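You operate a simulated robot arm through the tools that you are given. There is no shell and no other tool.

You run a simulated robot arm. Do the job below in one go: nothing can be reset, and whatever is moved stays where it is left.

TASK
Put things in order on the top of the silver table. At the end: the black breather cap (marked "VENT") is on the white drip tray; the white paint gauge (marked "MIN 70") stands where the blue sanding block stood; the brown plug gauge (marked "CHECK") stands on top of the grey scrub pad; the blue sanding block stands where the black breather cap stood; whatever was shut is shut again. Leave all else as you found it, and nothing knocked over.

Only the result counts: the job must be done as asked and must still hold three seconds after the hand-in. Knocking over, shifting, dropping, spilling or breaking anything else fails it. Lids that push on must go on centred and level and be pressed home; caps that screw on are set level and turned clockwise until they are tight.

THE ROBOT
A 6-joint arm with a two-finger gripper, fixed in place. Base frame: the origin is at the foot of the arm, x ahead of it, y to its left, z up; the work surface is at about z = 0. Lengths are in cm, angles in degrees, forces in N, time in s.
With the tool pointing down near the work surface it reaches from about 24 to 62 cm from the base axis. Its first joint turns from -66.0 to 66.0 degrees. Payload 1.37 kg.
The tool frame sits at the grasp point between the pads (the TCP): z along the fingers, y along the line on which they close. The tips reach 2.2 cm beyond it. The gripper opens to 9.2 cm; its body begins 6.5 cm behind the TCP.
Orientation is told as [roll, pitch, yaw] about the base's x, y, z axes, in that order, counted from this pose: with the fingers straight down and closing along the base's y, the tool's x points along the base's -x, its y along +y and its z along -z.

THE INTERFACE
- The arm moves only by the tool step_arm. Its argument "plan" is text: rows parted by semicolons, each of 7 numbers parted by spaces: the turn, a rotation vector about the tool's x, y, z in units of 120 degrees (1.0 is 120 degrees), then the shift along the tool's x, y, z in units of 100 mm (1.0 is 100 mm), then the finger opening in m, from 0 to 0.092. In form: ax ay az tx ty tz gripper; .... A call has 1 to 20 rows; each row is the pose to reach, as a shift and turn from the pose commanded when the call began, along the tool's axes at that moment. A call with a number of a shift or a turn outside -1 to 1 is refused whole. A row lasts 0.2 s, in which the tool goes at most 5 cm and 8.6 degrees; a call with a longer step from one row to the next is refused whole, and so is a gripper value outside its range. A pose out of reach is approached as far as the arm can. The call stops where the force on the tool passes 40 N (or 10 N more than at its start, if that is more) or the arm is blocked; 0.2 s more then pass. Each finger travels about 5.99 cm/s and halts on what it meets, pressing with about 24 N; the grip force reading is that of the motor and also rises with nothing between the fingers. The clock runs only during rows and for 0.2 s after the last one: add rows that repeat a pose to give the fingers time. It gives the time, the measured TCP pose, the force on the tool (base axes), the opening and the grip force at its end, in the units of the frame above (readings bear some noise), with the torque about the TCP (base axes, N m) and any sound that the robot's microphone picked up.
- Cameras (640 x 400 px; columns grow to the right, rows downward): "scene" is fixed at [4.57, -45.51, 56.64]; the picture's right is [0.58, -0.82, 0.00], its down [-0.59, -0.42, -0.70] and it looks along [0.57, 0.40, -0.72] (base axes); focal length 314 px, centre (320, 200). "wrist" rides on the gripper at [7.1, 1.9, -10.2] in the tool frame; the picture's right is [-0.26, 0.97, 0.00], its down [-0.75, -0.20, -0.63] and it looks along [-0.60, -0.16, 0.78] (tool axes); focal length 280 px, centre (320, 200). There is no depth. A picture from a camera that has moved, and an enlarged one, comes with that camera's place and axes in the base frame and with its lens.
- capture(camera): a new picture of that camera. It takes no simulated time.
- enlarge(camera, box): a new picture of the part [left, top, right, bottom] of that camera's present view, enlarged. It takes no simulated time.
- finish_job(): hands the job in; it is judged then, once.

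Places have to be worked out from the pictures, the camera data and where the tool is seen. Open the gripper and draw the arm clear of the work before you hand the job in, unless the task says otherwise.

The tools are called after "Emit:" as name(argument=value, ...) on one line, values as JSON. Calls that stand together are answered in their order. step_arm: Moves the arm, as the interface text tells. Its arguments: {"type":"object","properties":{"plan":{"type":"string"}},"required":["plan"]} The other tools are called the same way: capture (camera) takes a picture; enlarge (camera, box) takes an enlarged picture of a part of a camera's view; finish_job () hands the job in.

At the start:

```text
t: 0.0
ee_pos: [36.67, -32.17, 29.76]
tool_rot: [-0.1, 0.1, -0.1]
contact_force: [-0.5, -0.6, 0.9]
wrist_torque: [0.01, 0.0, 0.03]
finger_gap: 9.21
grip_force: 0.2
```

scene: 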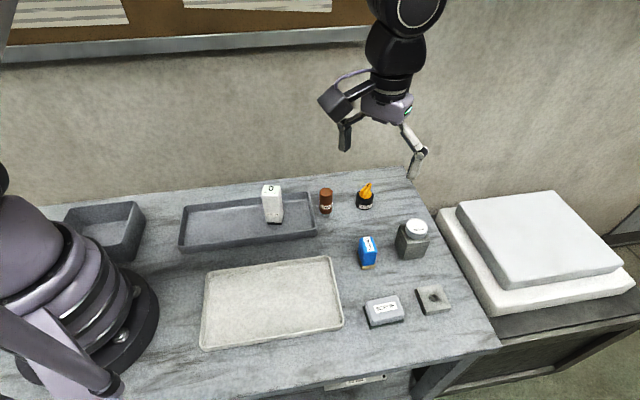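
wrist: 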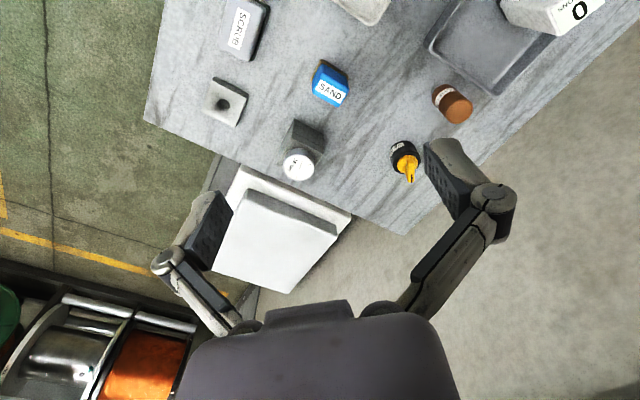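

I'll begin by looking closely at the table from the fixed camera and the wrist camera.

Emit:
enlarge(camera="scene", box=[160, 160, 340, 272])

Emit:
enlarge(camera="scene", box=[310, 170, 490, 282])

Emit:
enlarge(camera="scene", box=[310, 270, 490, 382])

Emit:
enlarge(camera="wrist", box=[140, 0, 400, 200])

Emit:
enlarge(camera="wrist", box=[380, 0, 640, 200])

```text
3.56 times, centred on (250, 216) of scene
camera zoom: at [4.57, -45.51, 56.64], right [0.58, -0.82, 0.0], down [-0.59, -0.42, -0.7], along [0.57, 0.4, -0.72], focal length 1115 px, centre (569, 143)
```

zoom: 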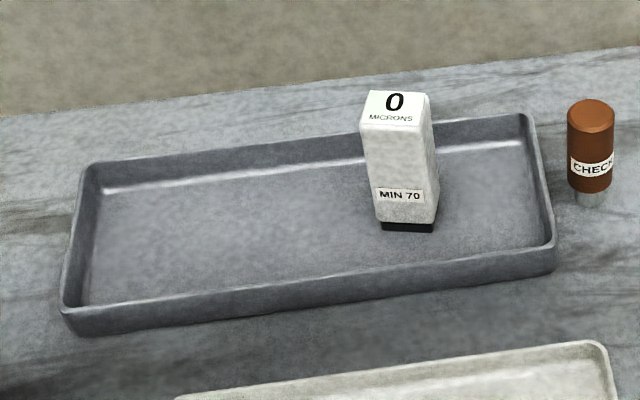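

```text
3.56 times, centred on (400, 226) of scene
camera zoom: at [4.57, -45.51, 56.64], right [0.58, -0.82, 0.0], down [-0.59, -0.42, -0.7], along [0.57, 0.4, -0.72], focal length 1115 px, centre (36, 108)
```

zoom: 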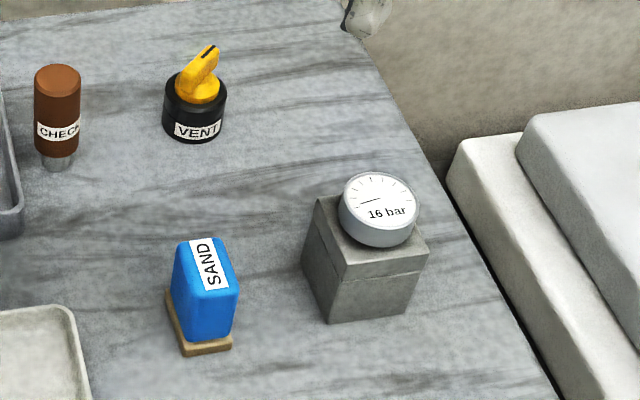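

```text
3.56 times, centred on (400, 326) of scene
camera zoom: at [4.57, -45.51, 56.64], right [0.58, -0.82, 0.0], down [-0.59, -0.42, -0.7], along [0.57, 0.4, -0.72], focal length 1115 px, centre (36, -248)
```

zoom: 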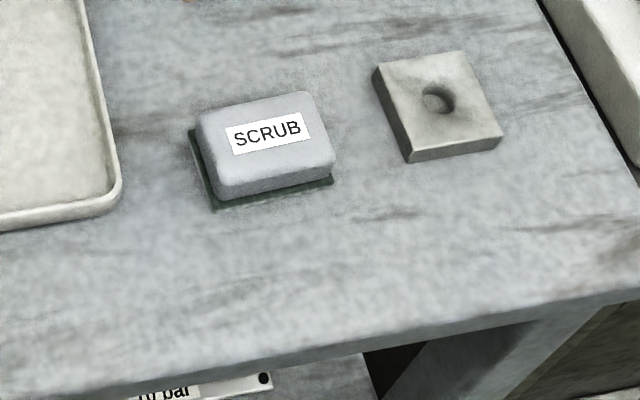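

```text
2.00 times, centred on (270, 100) of wrist
camera zoom: at [29.65, -30.26, 39.82], right [0.26, 0.97, 0.0], down [0.75, -0.2, 0.63], along [0.6, -0.16, -0.78], focal length 561 px, centre (420, 400)
```

zoom: 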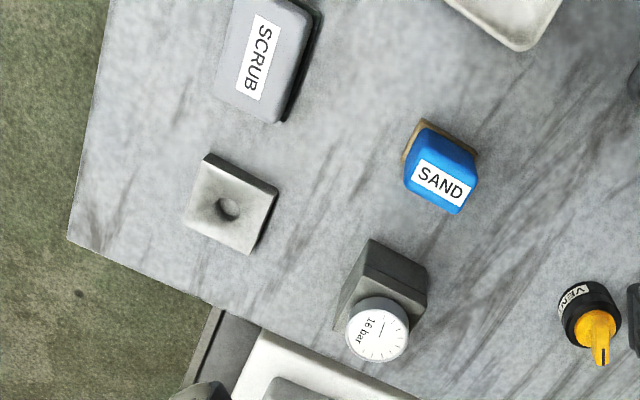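

```text
2.00 times, centred on (510, 100) of wrist
camera zoom: at [29.65, -30.26, 39.82], right [0.26, 0.97, 0.0], down [0.75, -0.2, 0.63], along [0.6, -0.16, -0.78], focal length 561 px, centre (-60, 400)
```

zoom: 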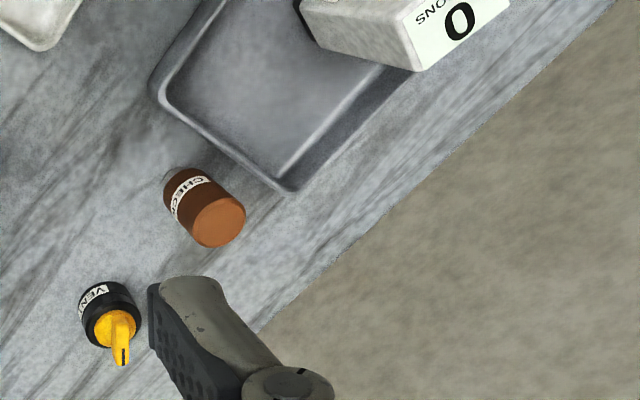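

The pictures give rough places: VENT about (54,-23), SAND about (40,-32) turned roughly 45°, CHECK about (46,-18), MIN 70 about (37,-9) in the grey tray, SCRUB about (31,-41), and white tray centre about (23,-21). I'll move closer over the VENT/CHECK area for a better wrist view.

Emit:
step_arm(plan="0 0 0 -0.15 0.13 0.16 0.092; 0 0 0 -0.3 0.26 0.32 0.092; 0 0 0 -0.45 0.39 0.48 0.092; 0 0 0 -0.6 0.52 0.64 0.092; 0 0 0 -0.75 0.65 0.8 0.092; 0 0 0 -0.9 0.78 0.96 0.092; 0 0 0 -0.93 0.82 0.98 0.092; 0 0 0 -0.93 0.82 0.98 0.092")

Emit:
capture(camera="wrist")

Emit:
capture(camera="scene")

```text
t: 1.8
ee_pos: [46.0, -24.04, 19.9]
tool_rot: [0.0, 0.1, 0.0]
contact_force: [0.4, -0.1, 0.6]
wrist_torque: [0.01, 0.01, 0.0]
finger_gap: 9.16
grip_force: 0.1
```

```text
taken
camera wrist: at [38.9, -22.06, 29.95], right [0.26, 0.97, 0.0], down [0.75, -0.2, 0.63], along [0.6, -0.16, -0.78], focal length 280 px, centre (320, 200)
```

wrist: 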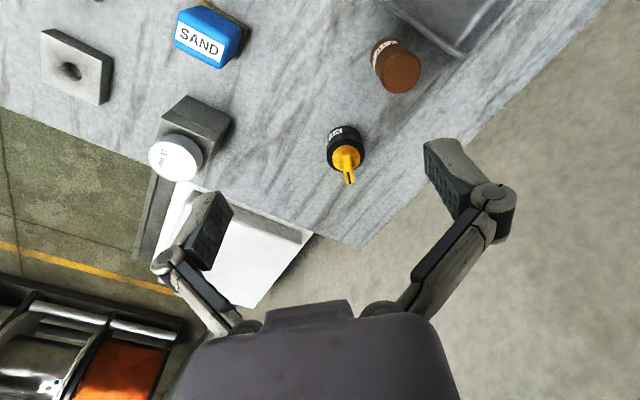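

```text
taken
```

scene: 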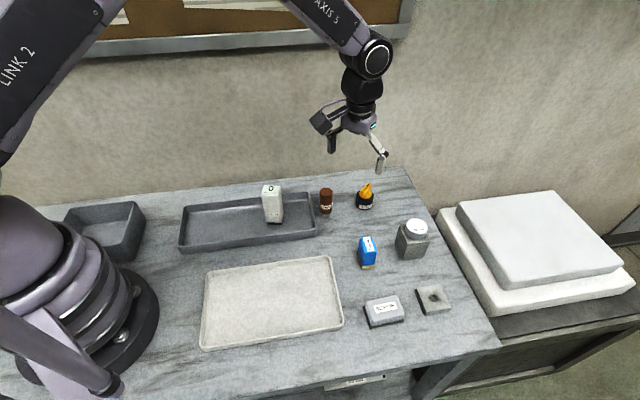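

The VENT cap is in clear view now; I'll enlarge the parts of this picture to measure the cap, plug gauge and sanding block.

Emit:
enlarge(camera="wrist", box=[280, 90, 440, 190])

Emit:
enlarge(camera="wrist", box=[340, 20, 500, 120])

Emit:
enlarge(camera="wrist", box=[140, 0, 300, 100])

```text
4.00 times, centred on (360, 140) of wrist
camera zoom: at [38.9, -22.06, 29.95], right [0.26, 0.97, 0.0], down [0.75, -0.2, 0.63], along [0.6, -0.16, -0.78], focal length 1122 px, centre (160, 440)
```

zoom: 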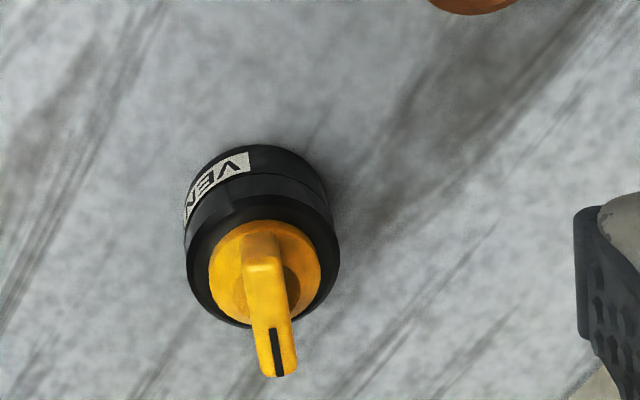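

```text
4.00 times, centred on (420, 70) of wrist
camera zoom: at [38.9, -22.06, 29.95], right [0.26, 0.97, 0.0], down [0.75, -0.2, 0.63], along [0.6, -0.16, -0.78], focal length 1122 px, centre (-80, 720)
```

zoom: 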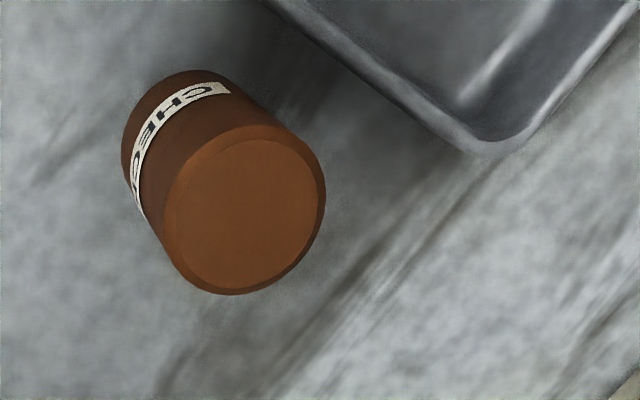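

```text
4.00 times, centred on (220, 50) of wrist
camera zoom: at [38.9, -22.06, 29.95], right [0.26, 0.97, 0.0], down [0.75, -0.2, 0.63], along [0.6, -0.16, -0.78], focal length 1122 px, centre (720, 800)
```

zoom: 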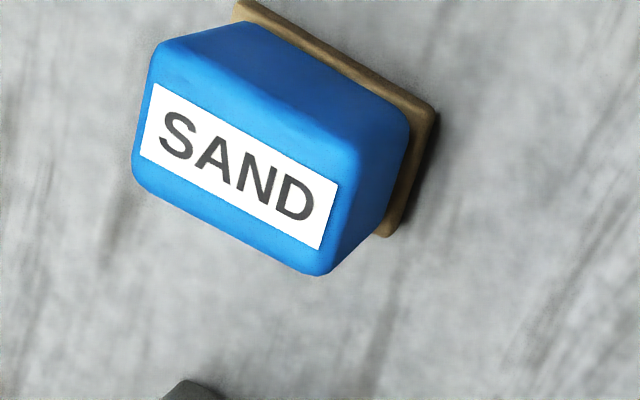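

VENT measures about 4.2 cm across, 2.8 cm tall body, centred near (54.6, -23.35), with the yellow lever leaning to +x. I'll move above it at z≈12 and check alignment.

Emit:
step_arm(plan="0 0 0 -0.2 0.017 0.18 0.092; 0 0 0 -0.4 0.034 0.36 0.092; 0 0 0 -0.6 0.05 0.55 0.092; 0 0 0 -0.75 0.06 0.7 0.092; 0 0 0 -0.86 0.069 0.79 0.092; 0 0 0 -0.86 0.069 0.79 0.092")

Emit:
capture(camera="wrist")

Emit:
capture(camera="scene")

```text
t: 3.2
ee_pos: [54.56, -23.3, 11.94]
tool_rot: [0.1, 0.0, 0.1]
contact_force: [0.4, -0.6, 0.5]
wrist_torque: [0.01, -0.01, 0.01]
finger_gap: 9.18
grip_force: 0.0
```

```text
taken
camera wrist: at [47.55, -21.34, 22.08], right [0.26, 0.97, 0.0], down [0.75, -0.2, 0.63], along [0.6, -0.16, -0.78], focal length 280 px, centre (320, 200)
```

wrist: 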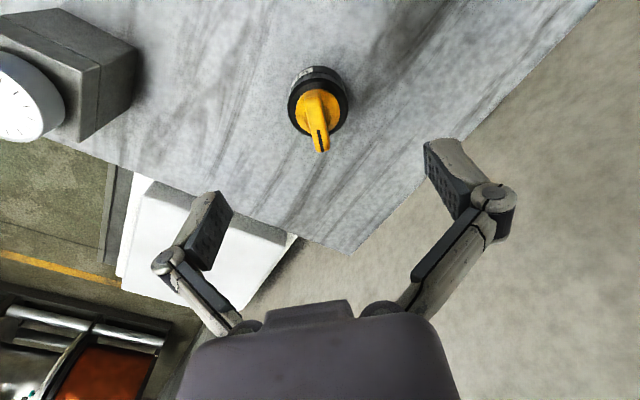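

```text
taken
```

scene: 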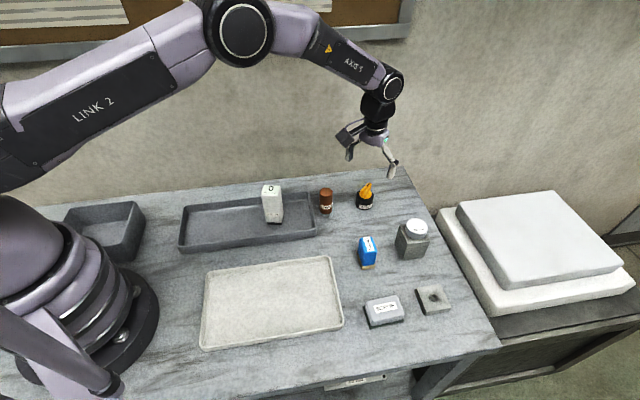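

Emit:
enlarge(camera="wrist", box=[240, 50, 400, 150])

```text
4.00 times, centred on (320, 100) of wrist
camera zoom: at [47.55, -21.34, 22.08], right [0.26, 0.97, 0.0], down [0.75, -0.2, 0.63], along [0.6, -0.16, -0.78], focal length 1122 px, centre (320, 600)
```

zoom: 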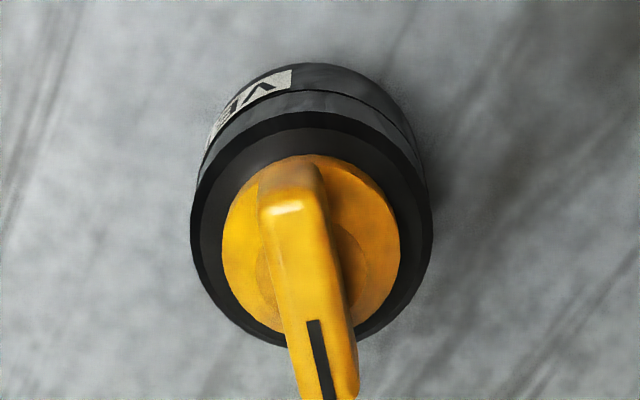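

VENT centre confirmed at (54.5, -23.3), straight below the tool. I descend with open fingers to z≈2.6.

Emit:
step_arm(plan="0 0 0 0.005 0 0.2 0.092; 0 0 0 0.005 0 0.4 0.092; 0 0 0 0.005 0 0.6 0.092; 0 0 0 0.005 0 0.75 0.092; 0 0 0 0.005 0 0.86 0.092; 0 0 0 0.005 0 0.934 0.092; 0 0 0 0.005 0 0.934 0.092")

Emit:
capture(camera="wrist")

Emit:
enlarge(camera="scene", box=[300, 110, 460, 210])

```text
t: 4.8
ee_pos: [54.59, -23.22, 2.56]
tool_rot: [0.1, 0.0, 0.0]
contact_force: [-0.2, 0.0, 0.5]
wrist_torque: [0.04, -0.01, 0.0]
finger_gap: 9.19
grip_force: 0.0
```

```text
taken
camera wrist: at [47.52, -21.34, 12.78], right [0.26, 0.97, 0.0], down [0.75, -0.2, 0.63], along [0.6, -0.16, -0.78], focal length 280 px, centre (320, 200)
```

wrist: 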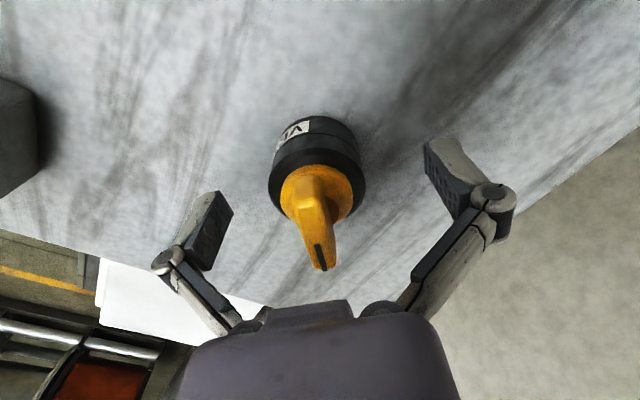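

```text
4.00 times, centred on (380, 160) of scene
camera zoom: at [4.57, -45.51, 56.64], right [0.58, -0.82, 0.0], down [-0.59, -0.42, -0.7], along [0.57, 0.4, -0.72], focal length 1254 px, centre (80, 360)
```

zoom: 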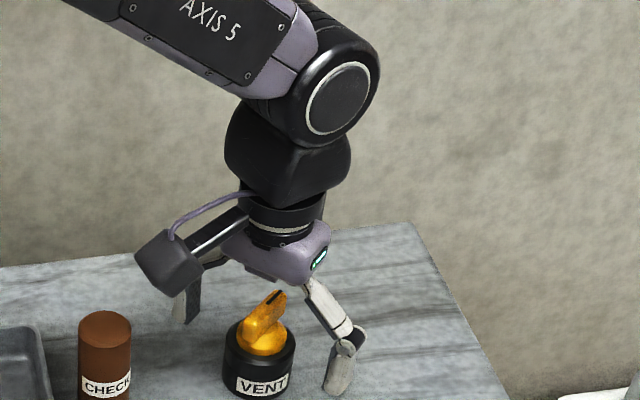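

Fingers straddle the cap evenly with no contact. Closing on the black body.

Emit:
step_arm(plan="0 0 0 0 0 0 0.07; 0 0 0 0 0 0 0.05; 0 0 0 0 0 0 0.03; 0 0 0 0 0 0 0.03; 0 0 0 0 0 0 0.03; 0 0 0 0 0 0 0.03")

Emit:
capture(camera="wrist")

```text
t: 6.2
ee_pos: [54.59, -23.21, 2.78]
tool_rot: [0.0, 0.0, 0.0]
contact_force: [-0.1, 0.1, 2.1]
wrist_torque: [0.0, 0.06, 0.0]
finger_gap: 4.09
grip_force: 24.6
```

```text
taken
camera wrist: at [47.53, -21.34, 12.82], right [0.26, 0.97, 0.0], down [0.75, -0.2, 0.63], along [0.6, -0.16, -0.78], focal length 280 px, centre (320, 200)
```

wrist: 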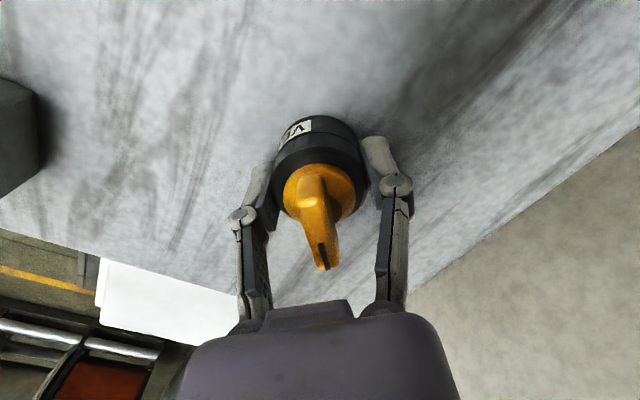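

Gripped at 4.09 cm. Lifting straight up slowly and checking the hold.

Emit:
step_arm(plan="0 0 0 0 0 -0.05 0.03; 0 0 0 0 0 -0.15 0.03; 0 0 0 0 0 -0.3 0.03; 0 0 0 0 0 -0.45 0.03; 0 0 0 0 0 -0.6 0.03; 0 0 0 0 0 -0.75 0.03; 0 0 0 0 0 -0.9 0.03; 0 0 0 0 0 -1 0.03; 0 0 0 0 0 -1 0.03")

Emit:
capture(camera="wrist")

Emit:
enlarge(camera="scene", box=[300, 110, 460, 210])

```text
t: 8.2
ee_pos: [54.53, -23.03, 12.72]
tool_rot: [0.0, 0.0, 0.0]
contact_force: [-1.0, -0.2, 0.0]
wrist_torque: [0.01, 0.01, 0.02]
finger_gap: 4.04
grip_force: 23.4
```

```text
taken
camera wrist: at [47.47, -21.3, 22.83], right [0.26, 0.97, 0.0], down [0.75, -0.2, 0.62], along [0.6, -0.16, -0.78], focal length 280 px, centre (320, 200)
```

wrist: 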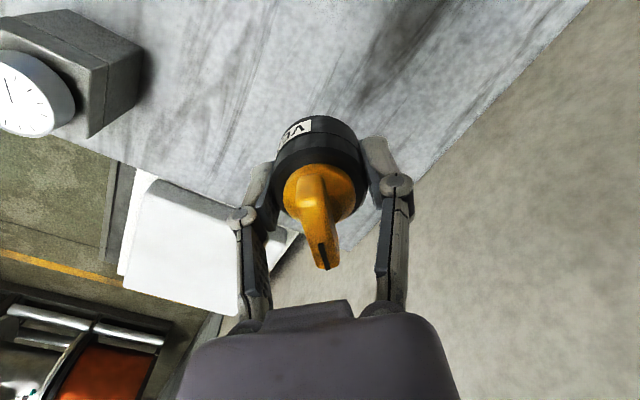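

```text
4.00 times, centred on (380, 160) of scene
camera zoom: at [4.57, -45.51, 56.64], right [0.58, -0.82, 0.0], down [-0.59, -0.42, -0.7], along [0.57, 0.4, -0.72], focal length 1254 px, centre (80, 360)
```

zoom: 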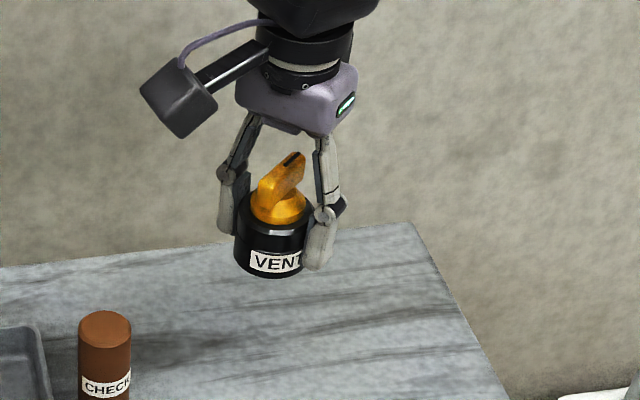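

VENT is held level. I carry it at safe height towards the white drip tray.

Emit:
step_arm(plan="0 0 0 0.1 0 -0.1 0.03; 0 0 0 0.3 0 -0.2 0.03; 0 0 0 0.5 0 -0.3 0.03; 0 0 0 0.75 0 -0.3 0.03; 0 0 0 1 0 -0.3 0.03")

Emit:
step_arm(plan="0 0 0 0.25 0 0 0.03; 0 0 0 0.5 0 0 0.03; 0 0 0 0.75 0 0 0.03; 0 0 0 1 0 0 0.03")

Emit:
step_arm(plan="0 0 0 0.2 0 0 0.03; 0 0 0 0.4 0 0 0.03; 0 0 0 0.6 0 0 0.03; 0 0 0 0.8 0 0 0.03; 0 0 0 0.88 0 0 0.03; 0 0 0 0.88 0 0 0.03")

Emit:
capture(camera="wrist")

Emit:
capture(camera="scene")

```text
t: 9.4
ee_pos: [44.4, -23.23, 15.65]
tool_rot: [0.0, 0.0, 0.0]
contact_force: [0.2, -1.0, -0.6]
wrist_torque: [0.01, 0.0, -0.02]
finger_gap: 4.02
grip_force: 24.0
```

```text
t: 10.4
ee_pos: [34.4, -23.22, 15.68]
tool_rot: [0.0, -0.1, 0.0]
contact_force: [-0.3, 0.0, -1.0]
wrist_torque: [0.01, -0.02, -0.02]
finger_gap: 4.03
grip_force: 23.8
```

```text
t: 11.8
ee_pos: [25.77, -23.22, 15.56]
tool_rot: [0.0, 0.0, 0.1]
contact_force: [-0.8, 0.7, -0.6]
wrist_torque: [-0.01, 0.02, -0.03]
finger_gap: 4.04
grip_force: 24.1
```

```text
taken
camera wrist: at [18.69, -21.34, 25.71], right [0.26, 0.97, 0.0], down [0.75, -0.2, 0.63], along [0.6, -0.16, -0.78], focal length 280 px, centre (320, 200)
```

wrist: 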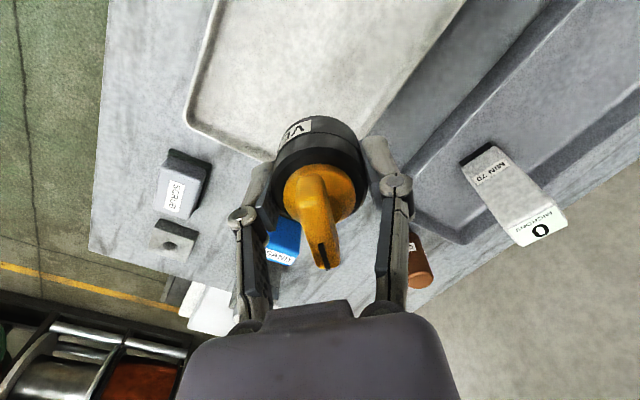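

```text
taken
```

scene: 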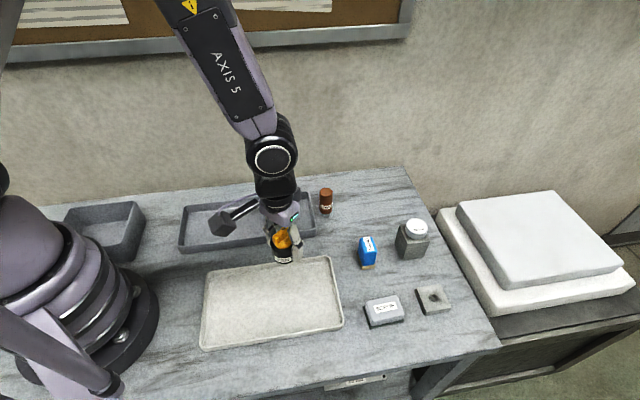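

VENT is over the white tray, well inside its walls. Lowering to about 2 cm above the floor first.

Emit:
step_arm(plan="0 0 0 0 0 0.2 0.03; 0 0 0 0 0 0.4 0.03; 0 0 0 0 0 0.6 0.03; 0 0 0 0 0 0.8 0.03; 0 0 0 0 0 0.92 0.03; 0 0 0 0 0 1 0.03; 0 0 0 0 0 1 0.03")

Emit:
enlarge(camera="scene", box=[190, 220, 350, 320])

Emit:
capture(camera="wrist")

```text
t: 13.4
ee_pos: [25.83, -23.21, 5.69]
tool_rot: [0.0, 0.0, -0.1]
contact_force: [-0.5, -0.7, -0.7]
wrist_torque: [-0.02, 0.0, 0.0]
finger_gap: 4.05
grip_force: 24.0
```

```text
4.00 times, centred on (270, 270) of scene
camera zoom: at [4.57, -45.51, 56.64], right [0.58, -0.82, 0.0], down [-0.59, -0.42, -0.7], along [0.57, 0.4, -0.72], focal length 1254 px, centre (520, -80)
```

zoom: 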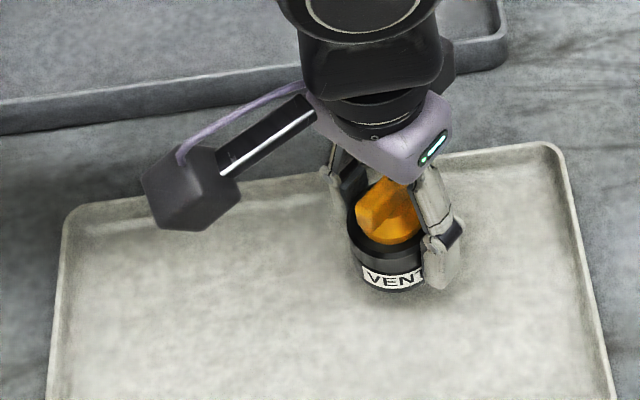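

```text
taken
camera wrist: at [18.75, -21.33, 15.78], right [0.26, 0.97, 0.0], down [0.75, -0.2, 0.63], along [0.6, -0.16, -0.78], focal length 280 px, centre (320, 200)
```

wrist: 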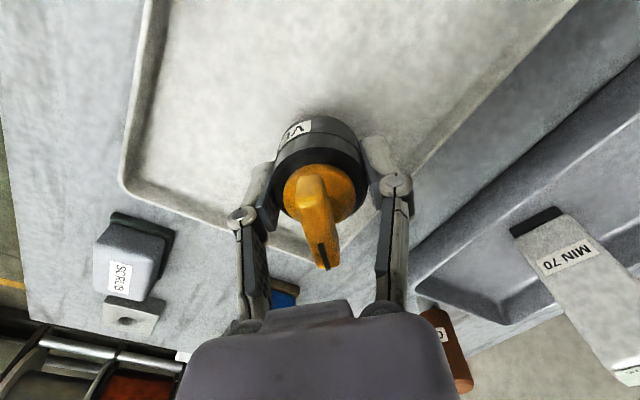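

Emit:
step_arm(plan="0 0 0 0 0 0.08 0.03; 0 0 0 0 0 0.15 0.03; 0 0 0 0 0 0.2 0.03; 0 0 0 0 0 0.22 0.03; 0 0 0 0 0 0.235 0.03; 0 0 0 0 0 0.235 0.03")

Emit:
enlarge(camera="scene", box=[230, 230, 330, 292])

```text
t: 14.8
ee_pos: [25.75, -23.23, 3.27]
tool_rot: [0.0, 0.0, 0.0]
contact_force: [0.0, -0.1, -0.7]
wrist_torque: [0.04, -0.02, -0.01]
finger_gap: 4.05
grip_force: 23.9
```

```text
6.40 times, centred on (280, 261) of scene
camera zoom: at [4.57, -45.51, 56.64], right [0.58, -0.82, 0.0], down [-0.59, -0.42, -0.7], along [0.57, 0.4, -0.72], focal length 2006 px, centre (576, -190)
```

zoom: 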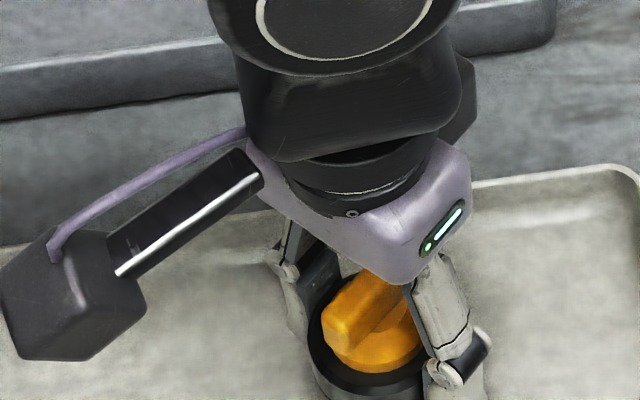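

No contact yet at z=3.27; I continue down in tiny steps until the force shows touch.

Emit:
step_arm(plan="0 0 0 0 0 0.01 0.03; 0 0 0 0 0 0.02 0.03; 0 0 0 0 0 0.03 0.03; 0 0 0 0 0 0.03 0.03")

```text
t: 15.8
ee_pos: [25.77, -23.3, 3.03]
tool_rot: [0.1, 0.1, 0.0]
contact_force: [-4.5, 1.3, 18.5]
wrist_torque: [0.02, 0.08, -0.12]
finger_gap: 4.04
grip_force: 23.7
```

VENT is on the tray floor (18 N contact). I relax the press slightly, then open the fingers and rise.

Emit:
step_arm(plan="0 0 0 0 0 -0.01 0.03; 0 0 0 0 0 -0.01 0.044; 0 0 0 0 0 -0.01 0.055; 0 0 0 0 0 -0.01 0.07; 0 0 0 0 0 -0.01 0.08; 0 0 0 0 0 -0.01 0.08")

Emit:
step_arm(plan="0 0 0 0 0 -0.1 0.08; 0 0 0 0 0 -0.3 0.08; 0 0 0 0 0 -0.5 0.08; 0 0 0 0 0 -0.75 0.08; 0 0 0 0 0 -1 0.08; 0 0 0 0 0 -1 0.08")

Emit:
capture(camera="wrist")

Emit:
capture(camera="scene")

```text
t: 17.2
ee_pos: [25.81, -23.24, 3.05]
tool_rot: [0.0, 0.0, 0.0]
contact_force: [-0.6, -0.4, -0.3]
wrist_torque: [0.0, 0.0, 0.02]
finger_gap: 8.01
grip_force: 0.1
```

```text
t: 18.6
ee_pos: [25.77, -23.21, 13.16]
tool_rot: [-0.1, 0.0, 0.0]
contact_force: [0.2, -0.1, -1.0]
wrist_torque: [-0.01, -0.01, -0.01]
finger_gap: 8.0
grip_force: 0.1
```

```text
taken
camera wrist: at [18.71, -21.37, 23.21], right [0.26, 0.97, 0.0], down [0.75, -0.2, 0.63], along [0.6, -0.16, -0.78], focal length 280 px, centre (320, 200)
```

wrist: 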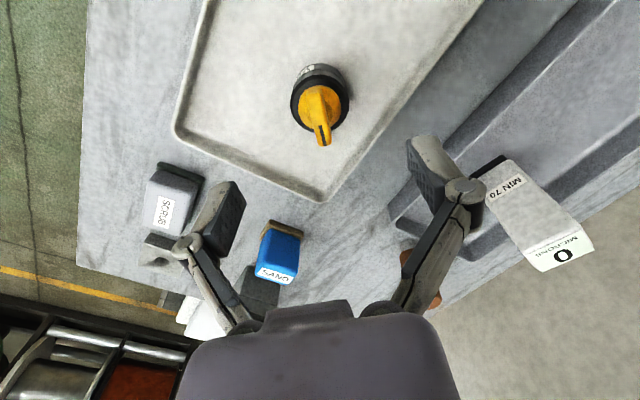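

```text
taken
```

scene: 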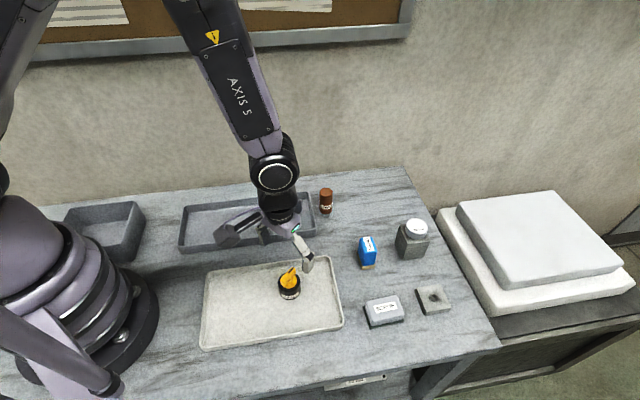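

VENT stands upright in the white tray. Next SAND: centre ≈ (40.4, -31.9), long axis at 45°, about 4 x 3 x 6.5 cm. I move above it while turning the tool by -45° yaw.

Emit:
step_arm(plan="0 0 0 -0.18 -0.11 -0.1 0.08; 0 0 0 -0.36 -0.22 -0.15 0.08; 0 0 0 -0.55 -0.33 -0.15 0.08; 0 0 0 -0.733 -0.436 -0.15 0.08")

Emit:
step_arm(plan="0 0 0.0536 -0.105 -0.062 0 0.08; 0 0 0.1071 -0.209 -0.125 0 0.08; 0 0 0.1607 -0.314 -0.187 0 0.08; 0 0 0.2143 -0.419 -0.249 0 0.08; 0 0 0.2679 -0.524 -0.311 0 0.08; 0 0 0.3214 -0.628 -0.374 0 0.08; 0 0 0.375 -0.733 -0.436 0 0.08; 0 0 0.375 -0.733 -0.436 0 0.08")

Emit:
capture(camera="wrist")

```text
t: 19.6
ee_pos: [33.11, -27.55, 14.49]
tool_rot: [0.2, 0.0, 0.1]
contact_force: [-0.3, 0.0, 0.1]
wrist_torque: [-0.01, -0.02, 0.01]
finger_gap: 7.98
grip_force: 0.0
```

```text
t: 21.4
ee_pos: [40.44, -31.92, 14.71]
tool_rot: [0.1, 0.0, -45.1]
contact_force: [-0.6, 0.6, -0.4]
wrist_torque: [0.0, 0.0, 0.02]
finger_gap: 8.01
grip_force: 0.0
```

```text
taken
camera wrist: at [36.86, -25.56, 24.75], right [0.87, 0.5, 0.0], down [0.39, -0.68, 0.62], along [0.31, -0.54, -0.78], focal length 280 px, centre (320, 200)
```

wrist: 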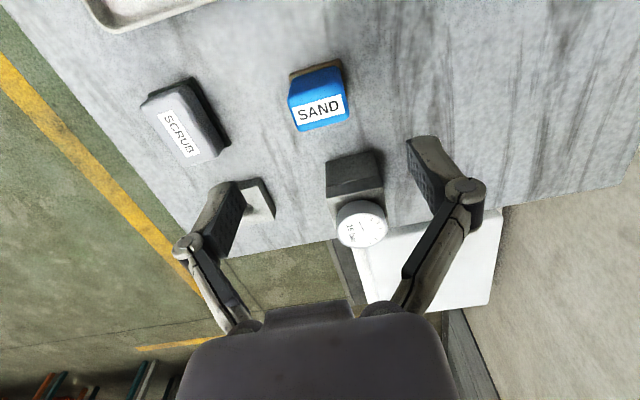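

Emit:
enlarge(camera="wrist", box=[240, 50, 400, 150])

Emit:
enlarge(camera="wrist", box=[120, 60, 280, 160])

```text
4.00 times, centred on (320, 100) of wrist
camera zoom: at [36.86, -25.56, 24.75], right [0.87, 0.5, 0.0], down [0.39, -0.68, 0.62], along [0.31, -0.54, -0.78], focal length 1122 px, centre (320, 600)
```

zoom: 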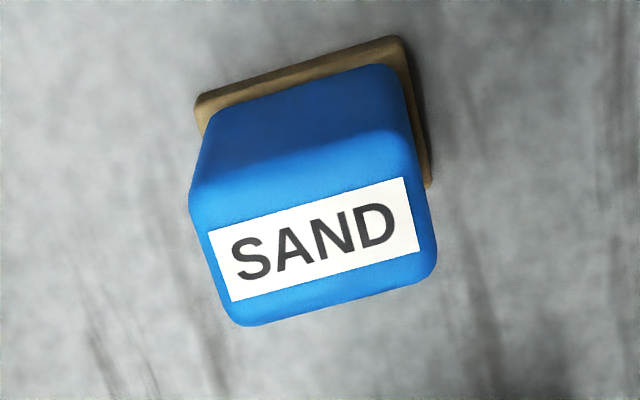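

```text
4.00 times, centred on (200, 110) of wrist
camera zoom: at [36.86, -25.56, 24.75], right [0.87, 0.5, 0.0], down [0.39, -0.68, 0.62], along [0.31, -0.54, -0.78], focal length 1122 px, centre (800, 560)
```

zoom: 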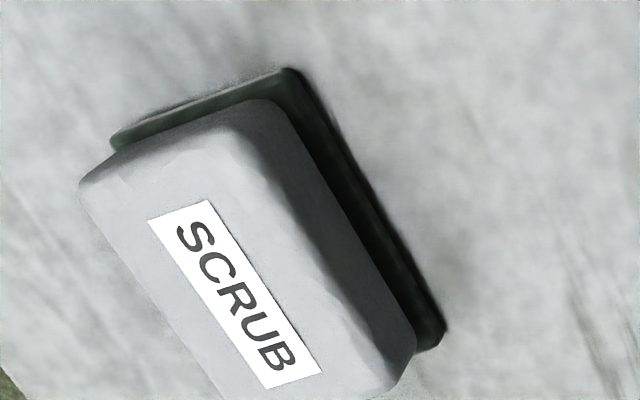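

SAND's centre is confirmed at (40.4, -31.85) with its long side exactly along my closing direction. Descending to z≈4.

Emit:
step_arm(plan="0 0 0 0 0 0.2 0.08; 0 0 0 0 0 0.4 0.08; 0 0 0 0 0 0.6 0.08; 0 0 0 0 0 0.8 0.08; 0 0 0 0 0 0.92 0.08; 0 0 0 0 0 1 0.08; 0 0 0 0 0 1 0.08")

Emit:
step_arm(plan="0 0 0 0 0 0.04 0.08; 0 0 0 0 0 0.07 0.07; 0 0 0 0 0 0.07 0.05; 0 0 0 0 0 0.07 0.03; 0 0 0 0 0 0.07 0.025; 0 0 0 0 0 0.07 0.025; 0 0 0 0 0 0.07 0.025")

Emit:
capture(camera="wrist")

Emit:
enlarge(camera="scene", box=[300, 190, 460, 290])

```text
t: 23.0
ee_pos: [40.49, -32.08, 4.57]
tool_rot: [0.0, 0.0, -45.0]
contact_force: [0.3, 1.0, -0.2]
wrist_torque: [0.03, 0.01, -0.01]
finger_gap: 8.02
grip_force: 0.0
```

```text
t: 24.6
ee_pos: [40.5, -31.86, 3.98]
tool_rot: [0.0, 0.0, -44.9]
contact_force: [0.4, 0.5, 1.0]
wrist_torque: [0.02, -0.03, 0.01]
finger_gap: 3.93
grip_force: 23.8
```

```text
taken
camera wrist: at [36.81, -25.63, 14.0], right [0.87, 0.5, 0.0], down [0.39, -0.68, 0.63], along [0.31, -0.54, -0.78], focal length 280 px, centre (320, 200)
```

wrist: 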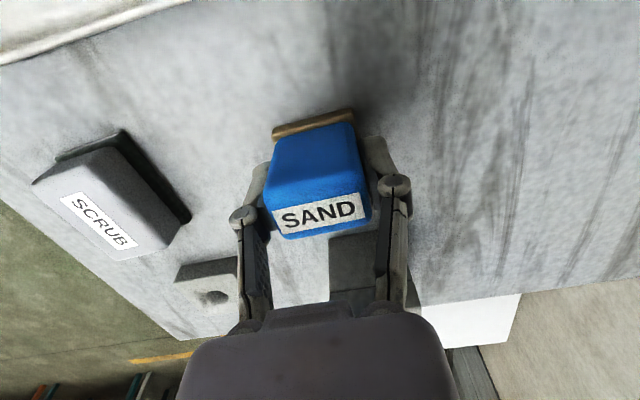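

```text
4.00 times, centred on (380, 240) of scene
camera zoom: at [4.57, -45.51, 56.64], right [0.58, -0.82, 0.0], down [-0.59, -0.42, -0.7], along [0.57, 0.4, -0.72], focal length 1254 px, centre (80, 40)
```

zoom: 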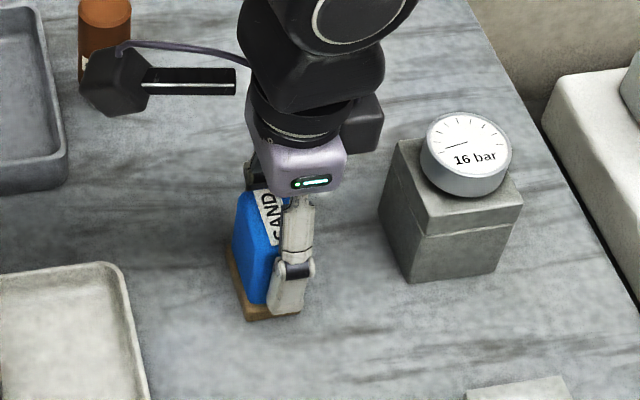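

SAND is gripped (3.93 cm). Lifting and checking.

Emit:
step_arm(plan="0 0 0 0 0 -0.05 0.025; 0 0 0 0 0 -0.15 0.025; 0 0 0 0 0 -0.3 0.025; 0 0 0 0 0 -0.5 0.025; 0 0 0 0 0 -0.7 0.025; 0 0 0 0 0 -0.9 0.025; 0 0 0 0 0 -1 0.025; 0 0 0 0 0 -1 0.025")

Emit:
capture(camera="wrist")

Emit:
enlarge(camera="scene", box=[300, 170, 460, 270])

```text
t: 26.4
ee_pos: [40.39, -31.97, 13.97]
tool_rot: [0.0, 0.0, -44.9]
contact_force: [-0.5, -0.4, -0.5]
wrist_torque: [0.01, -0.01, -0.02]
finger_gap: 3.93
grip_force: 23.9
```

```text
taken
camera wrist: at [36.78, -25.57, 24.03], right [0.87, 0.5, 0.0], down [0.39, -0.68, 0.62], along [0.31, -0.54, -0.78], focal length 280 px, centre (320, 200)
```

wrist: 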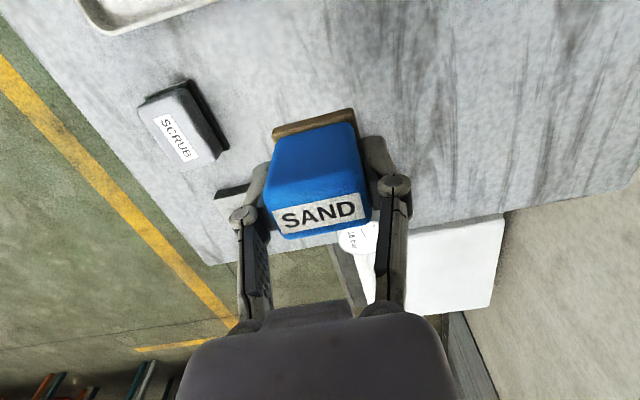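

```text
4.00 times, centred on (380, 220) of scene
camera zoom: at [4.57, -45.51, 56.64], right [0.58, -0.82, 0.0], down [-0.59, -0.42, -0.7], along [0.57, 0.4, -0.72], focal length 1254 px, centre (80, 120)
```

zoom: 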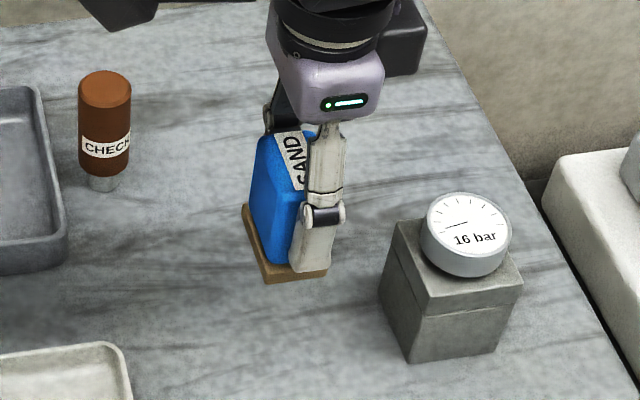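

SAND is lifted clear and level. Carrying it over to where VENT stood (54.5, -23.3).

Emit:
step_arm(plan="0 0 0 -0.03 0.12 0 0.025; 0 0 0 -0.07 0.3 0 0.025; 0 0 0 -0.12 0.5 0 0.025; 0 0 0 -0.168 0.7 0 0.025; 0 0 0 -0.192 0.802 0 0.025")

Emit:
step_arm(plan="0 0 0 -0.04 0.18 0 0.025; 0 0 0 -0.09 0.38 0 0.025; 0 0 0 -0.14 0.58 0 0.025; 0 0 0 -0.175 0.73 0 0.025; 0 0 0 -0.192 0.802 0 0.025; 0 0 0 -0.192 0.802 0 0.025")

Emit:
capture(camera="wrist")

Emit:
capture(camera="scene")

```text
t: 27.6
ee_pos: [47.36, -27.63, 13.93]
tool_rot: [0.0, 0.0, -45.0]
contact_force: [0.0, -1.0, 0.2]
wrist_torque: [-0.01, 0.02, 0.04]
finger_gap: 3.92
grip_force: 23.8
```

```text
t: 29.0
ee_pos: [54.51, -23.28, 14.04]
tool_rot: [0.0, 0.0, -45.0]
contact_force: [-0.2, 0.1, -0.8]
wrist_torque: [-0.01, -0.01, 0.01]
finger_gap: 3.91
grip_force: 24.4
```

```text
taken
camera wrist: at [50.88, -16.97, 24.11], right [0.87, 0.5, 0.0], down [0.39, -0.68, 0.62], along [0.31, -0.54, -0.78], focal length 280 px, centre (320, 200)
```

wrist: 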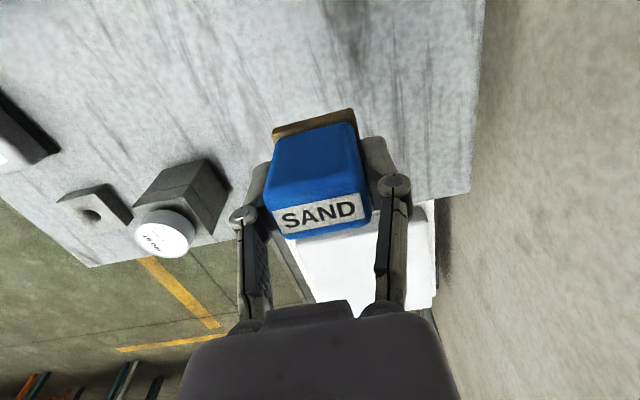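

```text
taken
```

scene: 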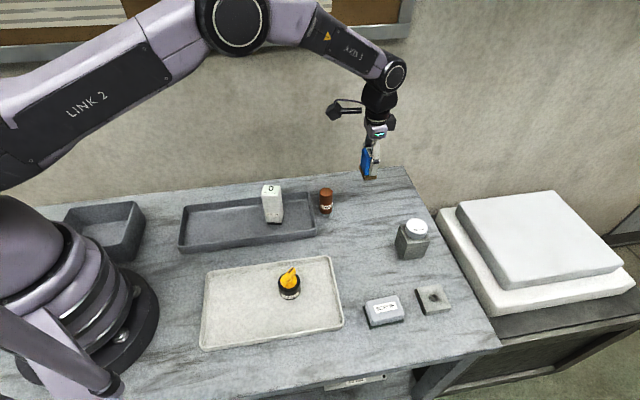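

Over the spot. Lowering to just above the table.

Emit:
step_arm(plan="0 0 0 0 0 0.2 0.025; 0 0 0 0 0 0.4 0.025; 0 0 0 0 0 0.6 0.025; 0 0 0 0 0 0.75 0.025; 0 0 0 0 0 0.87 0.025; 0 0 0 0 0 0.94 0.025; 0 0 0 0 0 0.96 0.025; 0 0 0 0 0 0.96 0.025")

Emit:
step_arm(plan="0 0 0 0 0 0.01 0.025; 0 0 0 0 0 0.02 0.025; 0 0 0 0 0 0.03 0.025; 0 0 0 0 0 0.03 0.025")

```text
t: 30.8
ee_pos: [54.41, -23.2, 4.44]
tool_rot: [0.0, 0.0, -45.1]
contact_force: [-0.1, 0.2, -1.0]
wrist_torque: [-0.02, -0.01, 0.04]
finger_gap: 3.9
grip_force: 23.3
```

```text
t: 31.8
ee_pos: [54.54, -23.25, 4.22]
tool_rot: [0.0, 0.0, -45.0]
contact_force: [1.0, -0.2, -0.7]
wrist_torque: [0.0, 0.0, 0.02]
finger_gap: 3.9
grip_force: 24.1
```

Emit:
step_arm(plan="0 0 0 0 0 0.01 0.025; 0 0 0 0 0 0.02 0.025; 0 0 0 0 0 0.02 0.025")

```text
t: 32.6
ee_pos: [54.45, -23.33, 3.93]
tool_rot: [-0.1, 0.0, -45.0]
contact_force: [-2.1, 0.8, 5.0]
wrist_torque: [0.04, 0.1, -0.01]
finger_gap: 3.91
grip_force: 24.1
```

SAND touches the table (5 N). Opening and rising.

Emit:
step_arm(plan="0 0 0 0 0 0 0.042; 0 0 0 0 0 0 0.05; 0 0 0 0 0 0 0.065; 0 0 0 0 0 0 0.08; 0 0 0 0 0 0 0.08")

Emit:
step_arm(plan="0 0 0 0 0 -0.1 0.08; 0 0 0 0 0 -0.3 0.08; 0 0 0 0 0 -0.5 0.08; 0 0 0 0 0 -0.75 0.08; 0 0 0 0 0 -1 0.08; 0 0 0 0 0 -1 0.08")

Emit:
capture(camera="wrist")

Emit:
enlarge(camera="scene", box=[300, 160, 460, 260])

```text
t: 33.8
ee_pos: [54.38, -23.32, 3.81]
tool_rot: [0.0, 0.0, -44.9]
contact_force: [-0.1, -0.3, -0.4]
wrist_torque: [0.0, -0.01, -0.01]
finger_gap: 8.0
grip_force: 0.0
```

```text
t: 35.2
ee_pos: [54.62, -23.21, 13.96]
tool_rot: [0.0, -0.1, -45.0]
contact_force: [0.3, -0.4, -0.2]
wrist_torque: [-0.02, 0.01, -0.03]
finger_gap: 8.01
grip_force: 0.0
```

```text
taken
camera wrist: at [50.94, -16.95, 24.04], right [0.87, 0.5, 0.0], down [0.39, -0.68, 0.62], along [0.31, -0.54, -0.78], focal length 280 px, centre (320, 200)
```

wrist: 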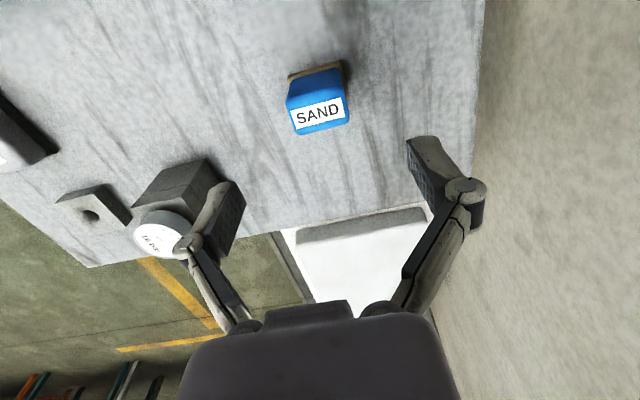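

```text
4.00 times, centred on (380, 210) of scene
camera zoom: at [4.57, -45.51, 56.64], right [0.58, -0.82, 0.0], down [-0.59, -0.42, -0.7], along [0.57, 0.4, -0.72], focal length 1254 px, centre (80, 160)
```

zoom: 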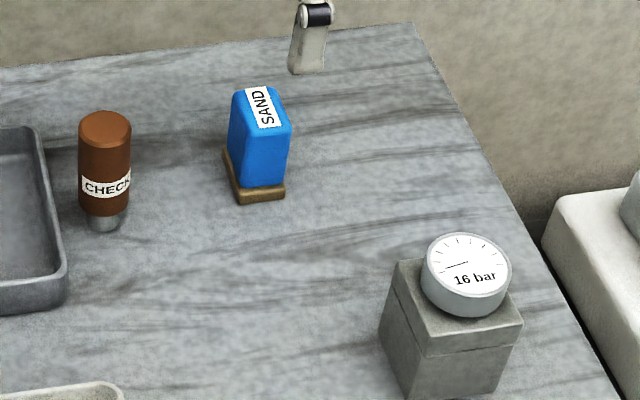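

SAND stands upright on VENT's old place. Now I rise, turn back to yaw 0, and move to look at the MIN 70 gauge from above.

Emit:
step_arm(plan="0 0 0 0 0 -0.3 0.08; 0 0 0 0 0 -0.6 0.08; 0 0 -0.06 0.1 -0.015 -0.8 0.08; 0 0 -0.12 0.22 -0.03 -0.8 0.08; 0 0 -0.18 0.34 -0.05 -0.8 0.08; 0 0 -0.24 0.46 -0.07 -0.8 0.08; 0 0 -0.3 0.58 -0.09 -0.8 0.08; 0 0 -0.345 0.68 -0.105 -0.8 0.08; 0 0 -0.375 0.735 -0.113 -0.8 0.08; 0 0 -0.375 0.735 -0.113 -0.8 0.08")

Emit:
step_arm(plan="0 0 0 0.2 0.14 0 0.08; 0 0 0 0.42 0.3 0 0.08; 0 0 0 0.63 0.44 0 0.08; 0 0 0 0.8 0.58 0 0.08; 0 0 0 0.95 0.7 0 0.08; 0 0 0 0.95 0.7 0 0.08")

Emit:
capture(camera="wrist")

Emit:
capture(camera="scene")

```text
t: 37.4
ee_pos: [48.41, -19.04, 22.05]
tool_rot: [0.0, 0.0, 0.0]
contact_force: [-0.7, -0.3, 1.2]
wrist_torque: [0.0, -0.04, 0.03]
finger_gap: 8.0
grip_force: 0.0
```

```text
t: 38.8
ee_pos: [39.14, -11.86, 21.68]
tool_rot: [-0.1, 0.0, 0.0]
contact_force: [-0.5, 0.3, 0.0]
wrist_torque: [-0.01, 0.01, -0.01]
finger_gap: 8.02
grip_force: 0.1
```

```text
taken
camera wrist: at [32.03, -9.94, 31.82], right [0.26, 0.97, 0.0], down [0.75, -0.2, 0.63], along [0.6, -0.16, -0.78], focal length 280 px, centre (320, 200)
```

wrist: 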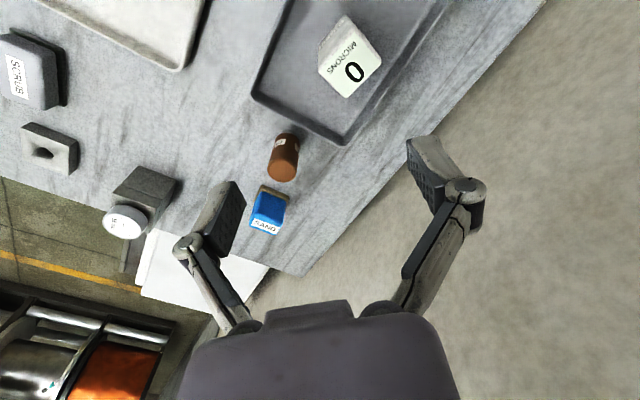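

```text
taken
```

scene: 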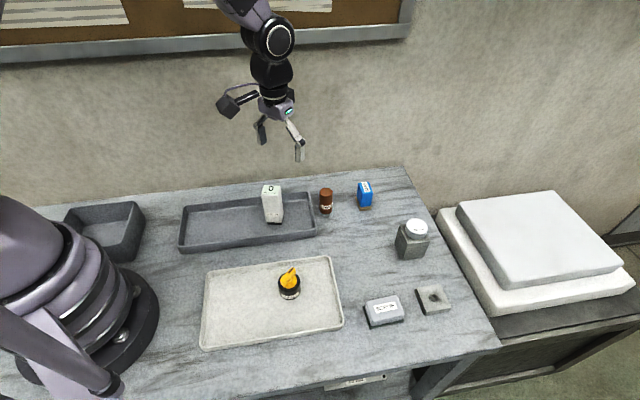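

Emit:
enlarge(camera="wrist", box=[270, 0, 430, 100])

Emit:
enlarge(camera="wrist", box=[230, 60, 390, 160])

Emit:
enlarge(camera="scene", box=[220, 160, 340, 235])

```text
4.00 times, centred on (350, 50) of wrist
camera zoom: at [32.03, -9.94, 31.82], right [0.26, 0.97, 0.0], down [0.75, -0.2, 0.63], along [0.6, -0.16, -0.78], focal length 1122 px, centre (200, 800)
```

zoom: 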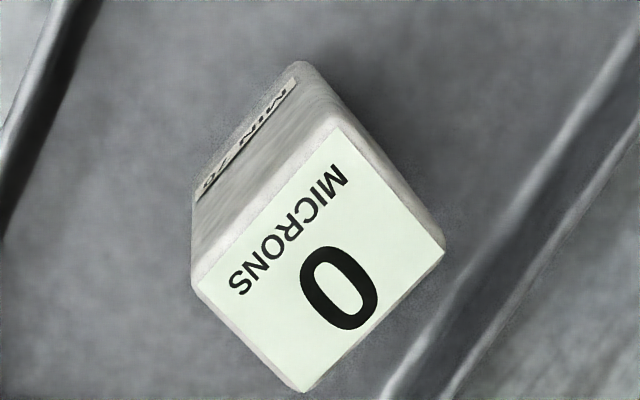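

```text
4.00 times, centred on (310, 110) of wrist
camera zoom: at [32.03, -9.94, 31.82], right [0.26, 0.97, 0.0], down [0.75, -0.2, 0.63], along [0.6, -0.16, -0.78], focal length 1122 px, centre (360, 560)
```

zoom: 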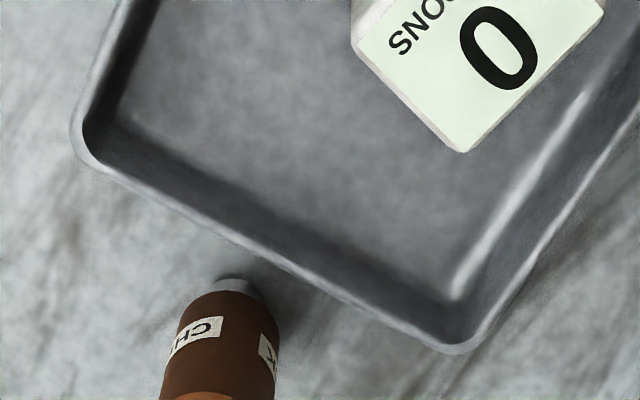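

```text
5.33 times, centred on (280, 198) of scene
camera zoom: at [4.57, -45.51, 56.64], right [0.58, -0.82, 0.0], down [-0.59, -0.42, -0.7], along [0.57, 0.4, -0.72], focal length 1672 px, centre (533, 213)
```

zoom: 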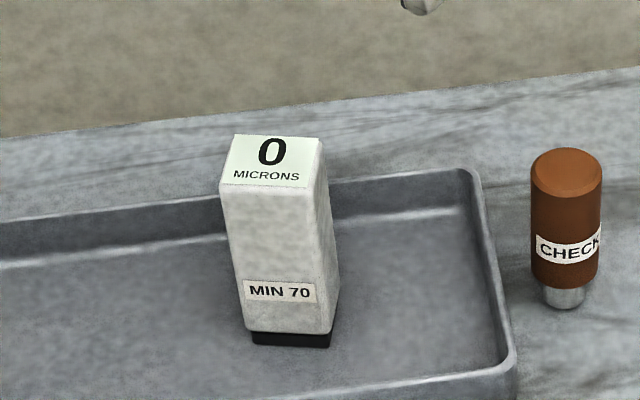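

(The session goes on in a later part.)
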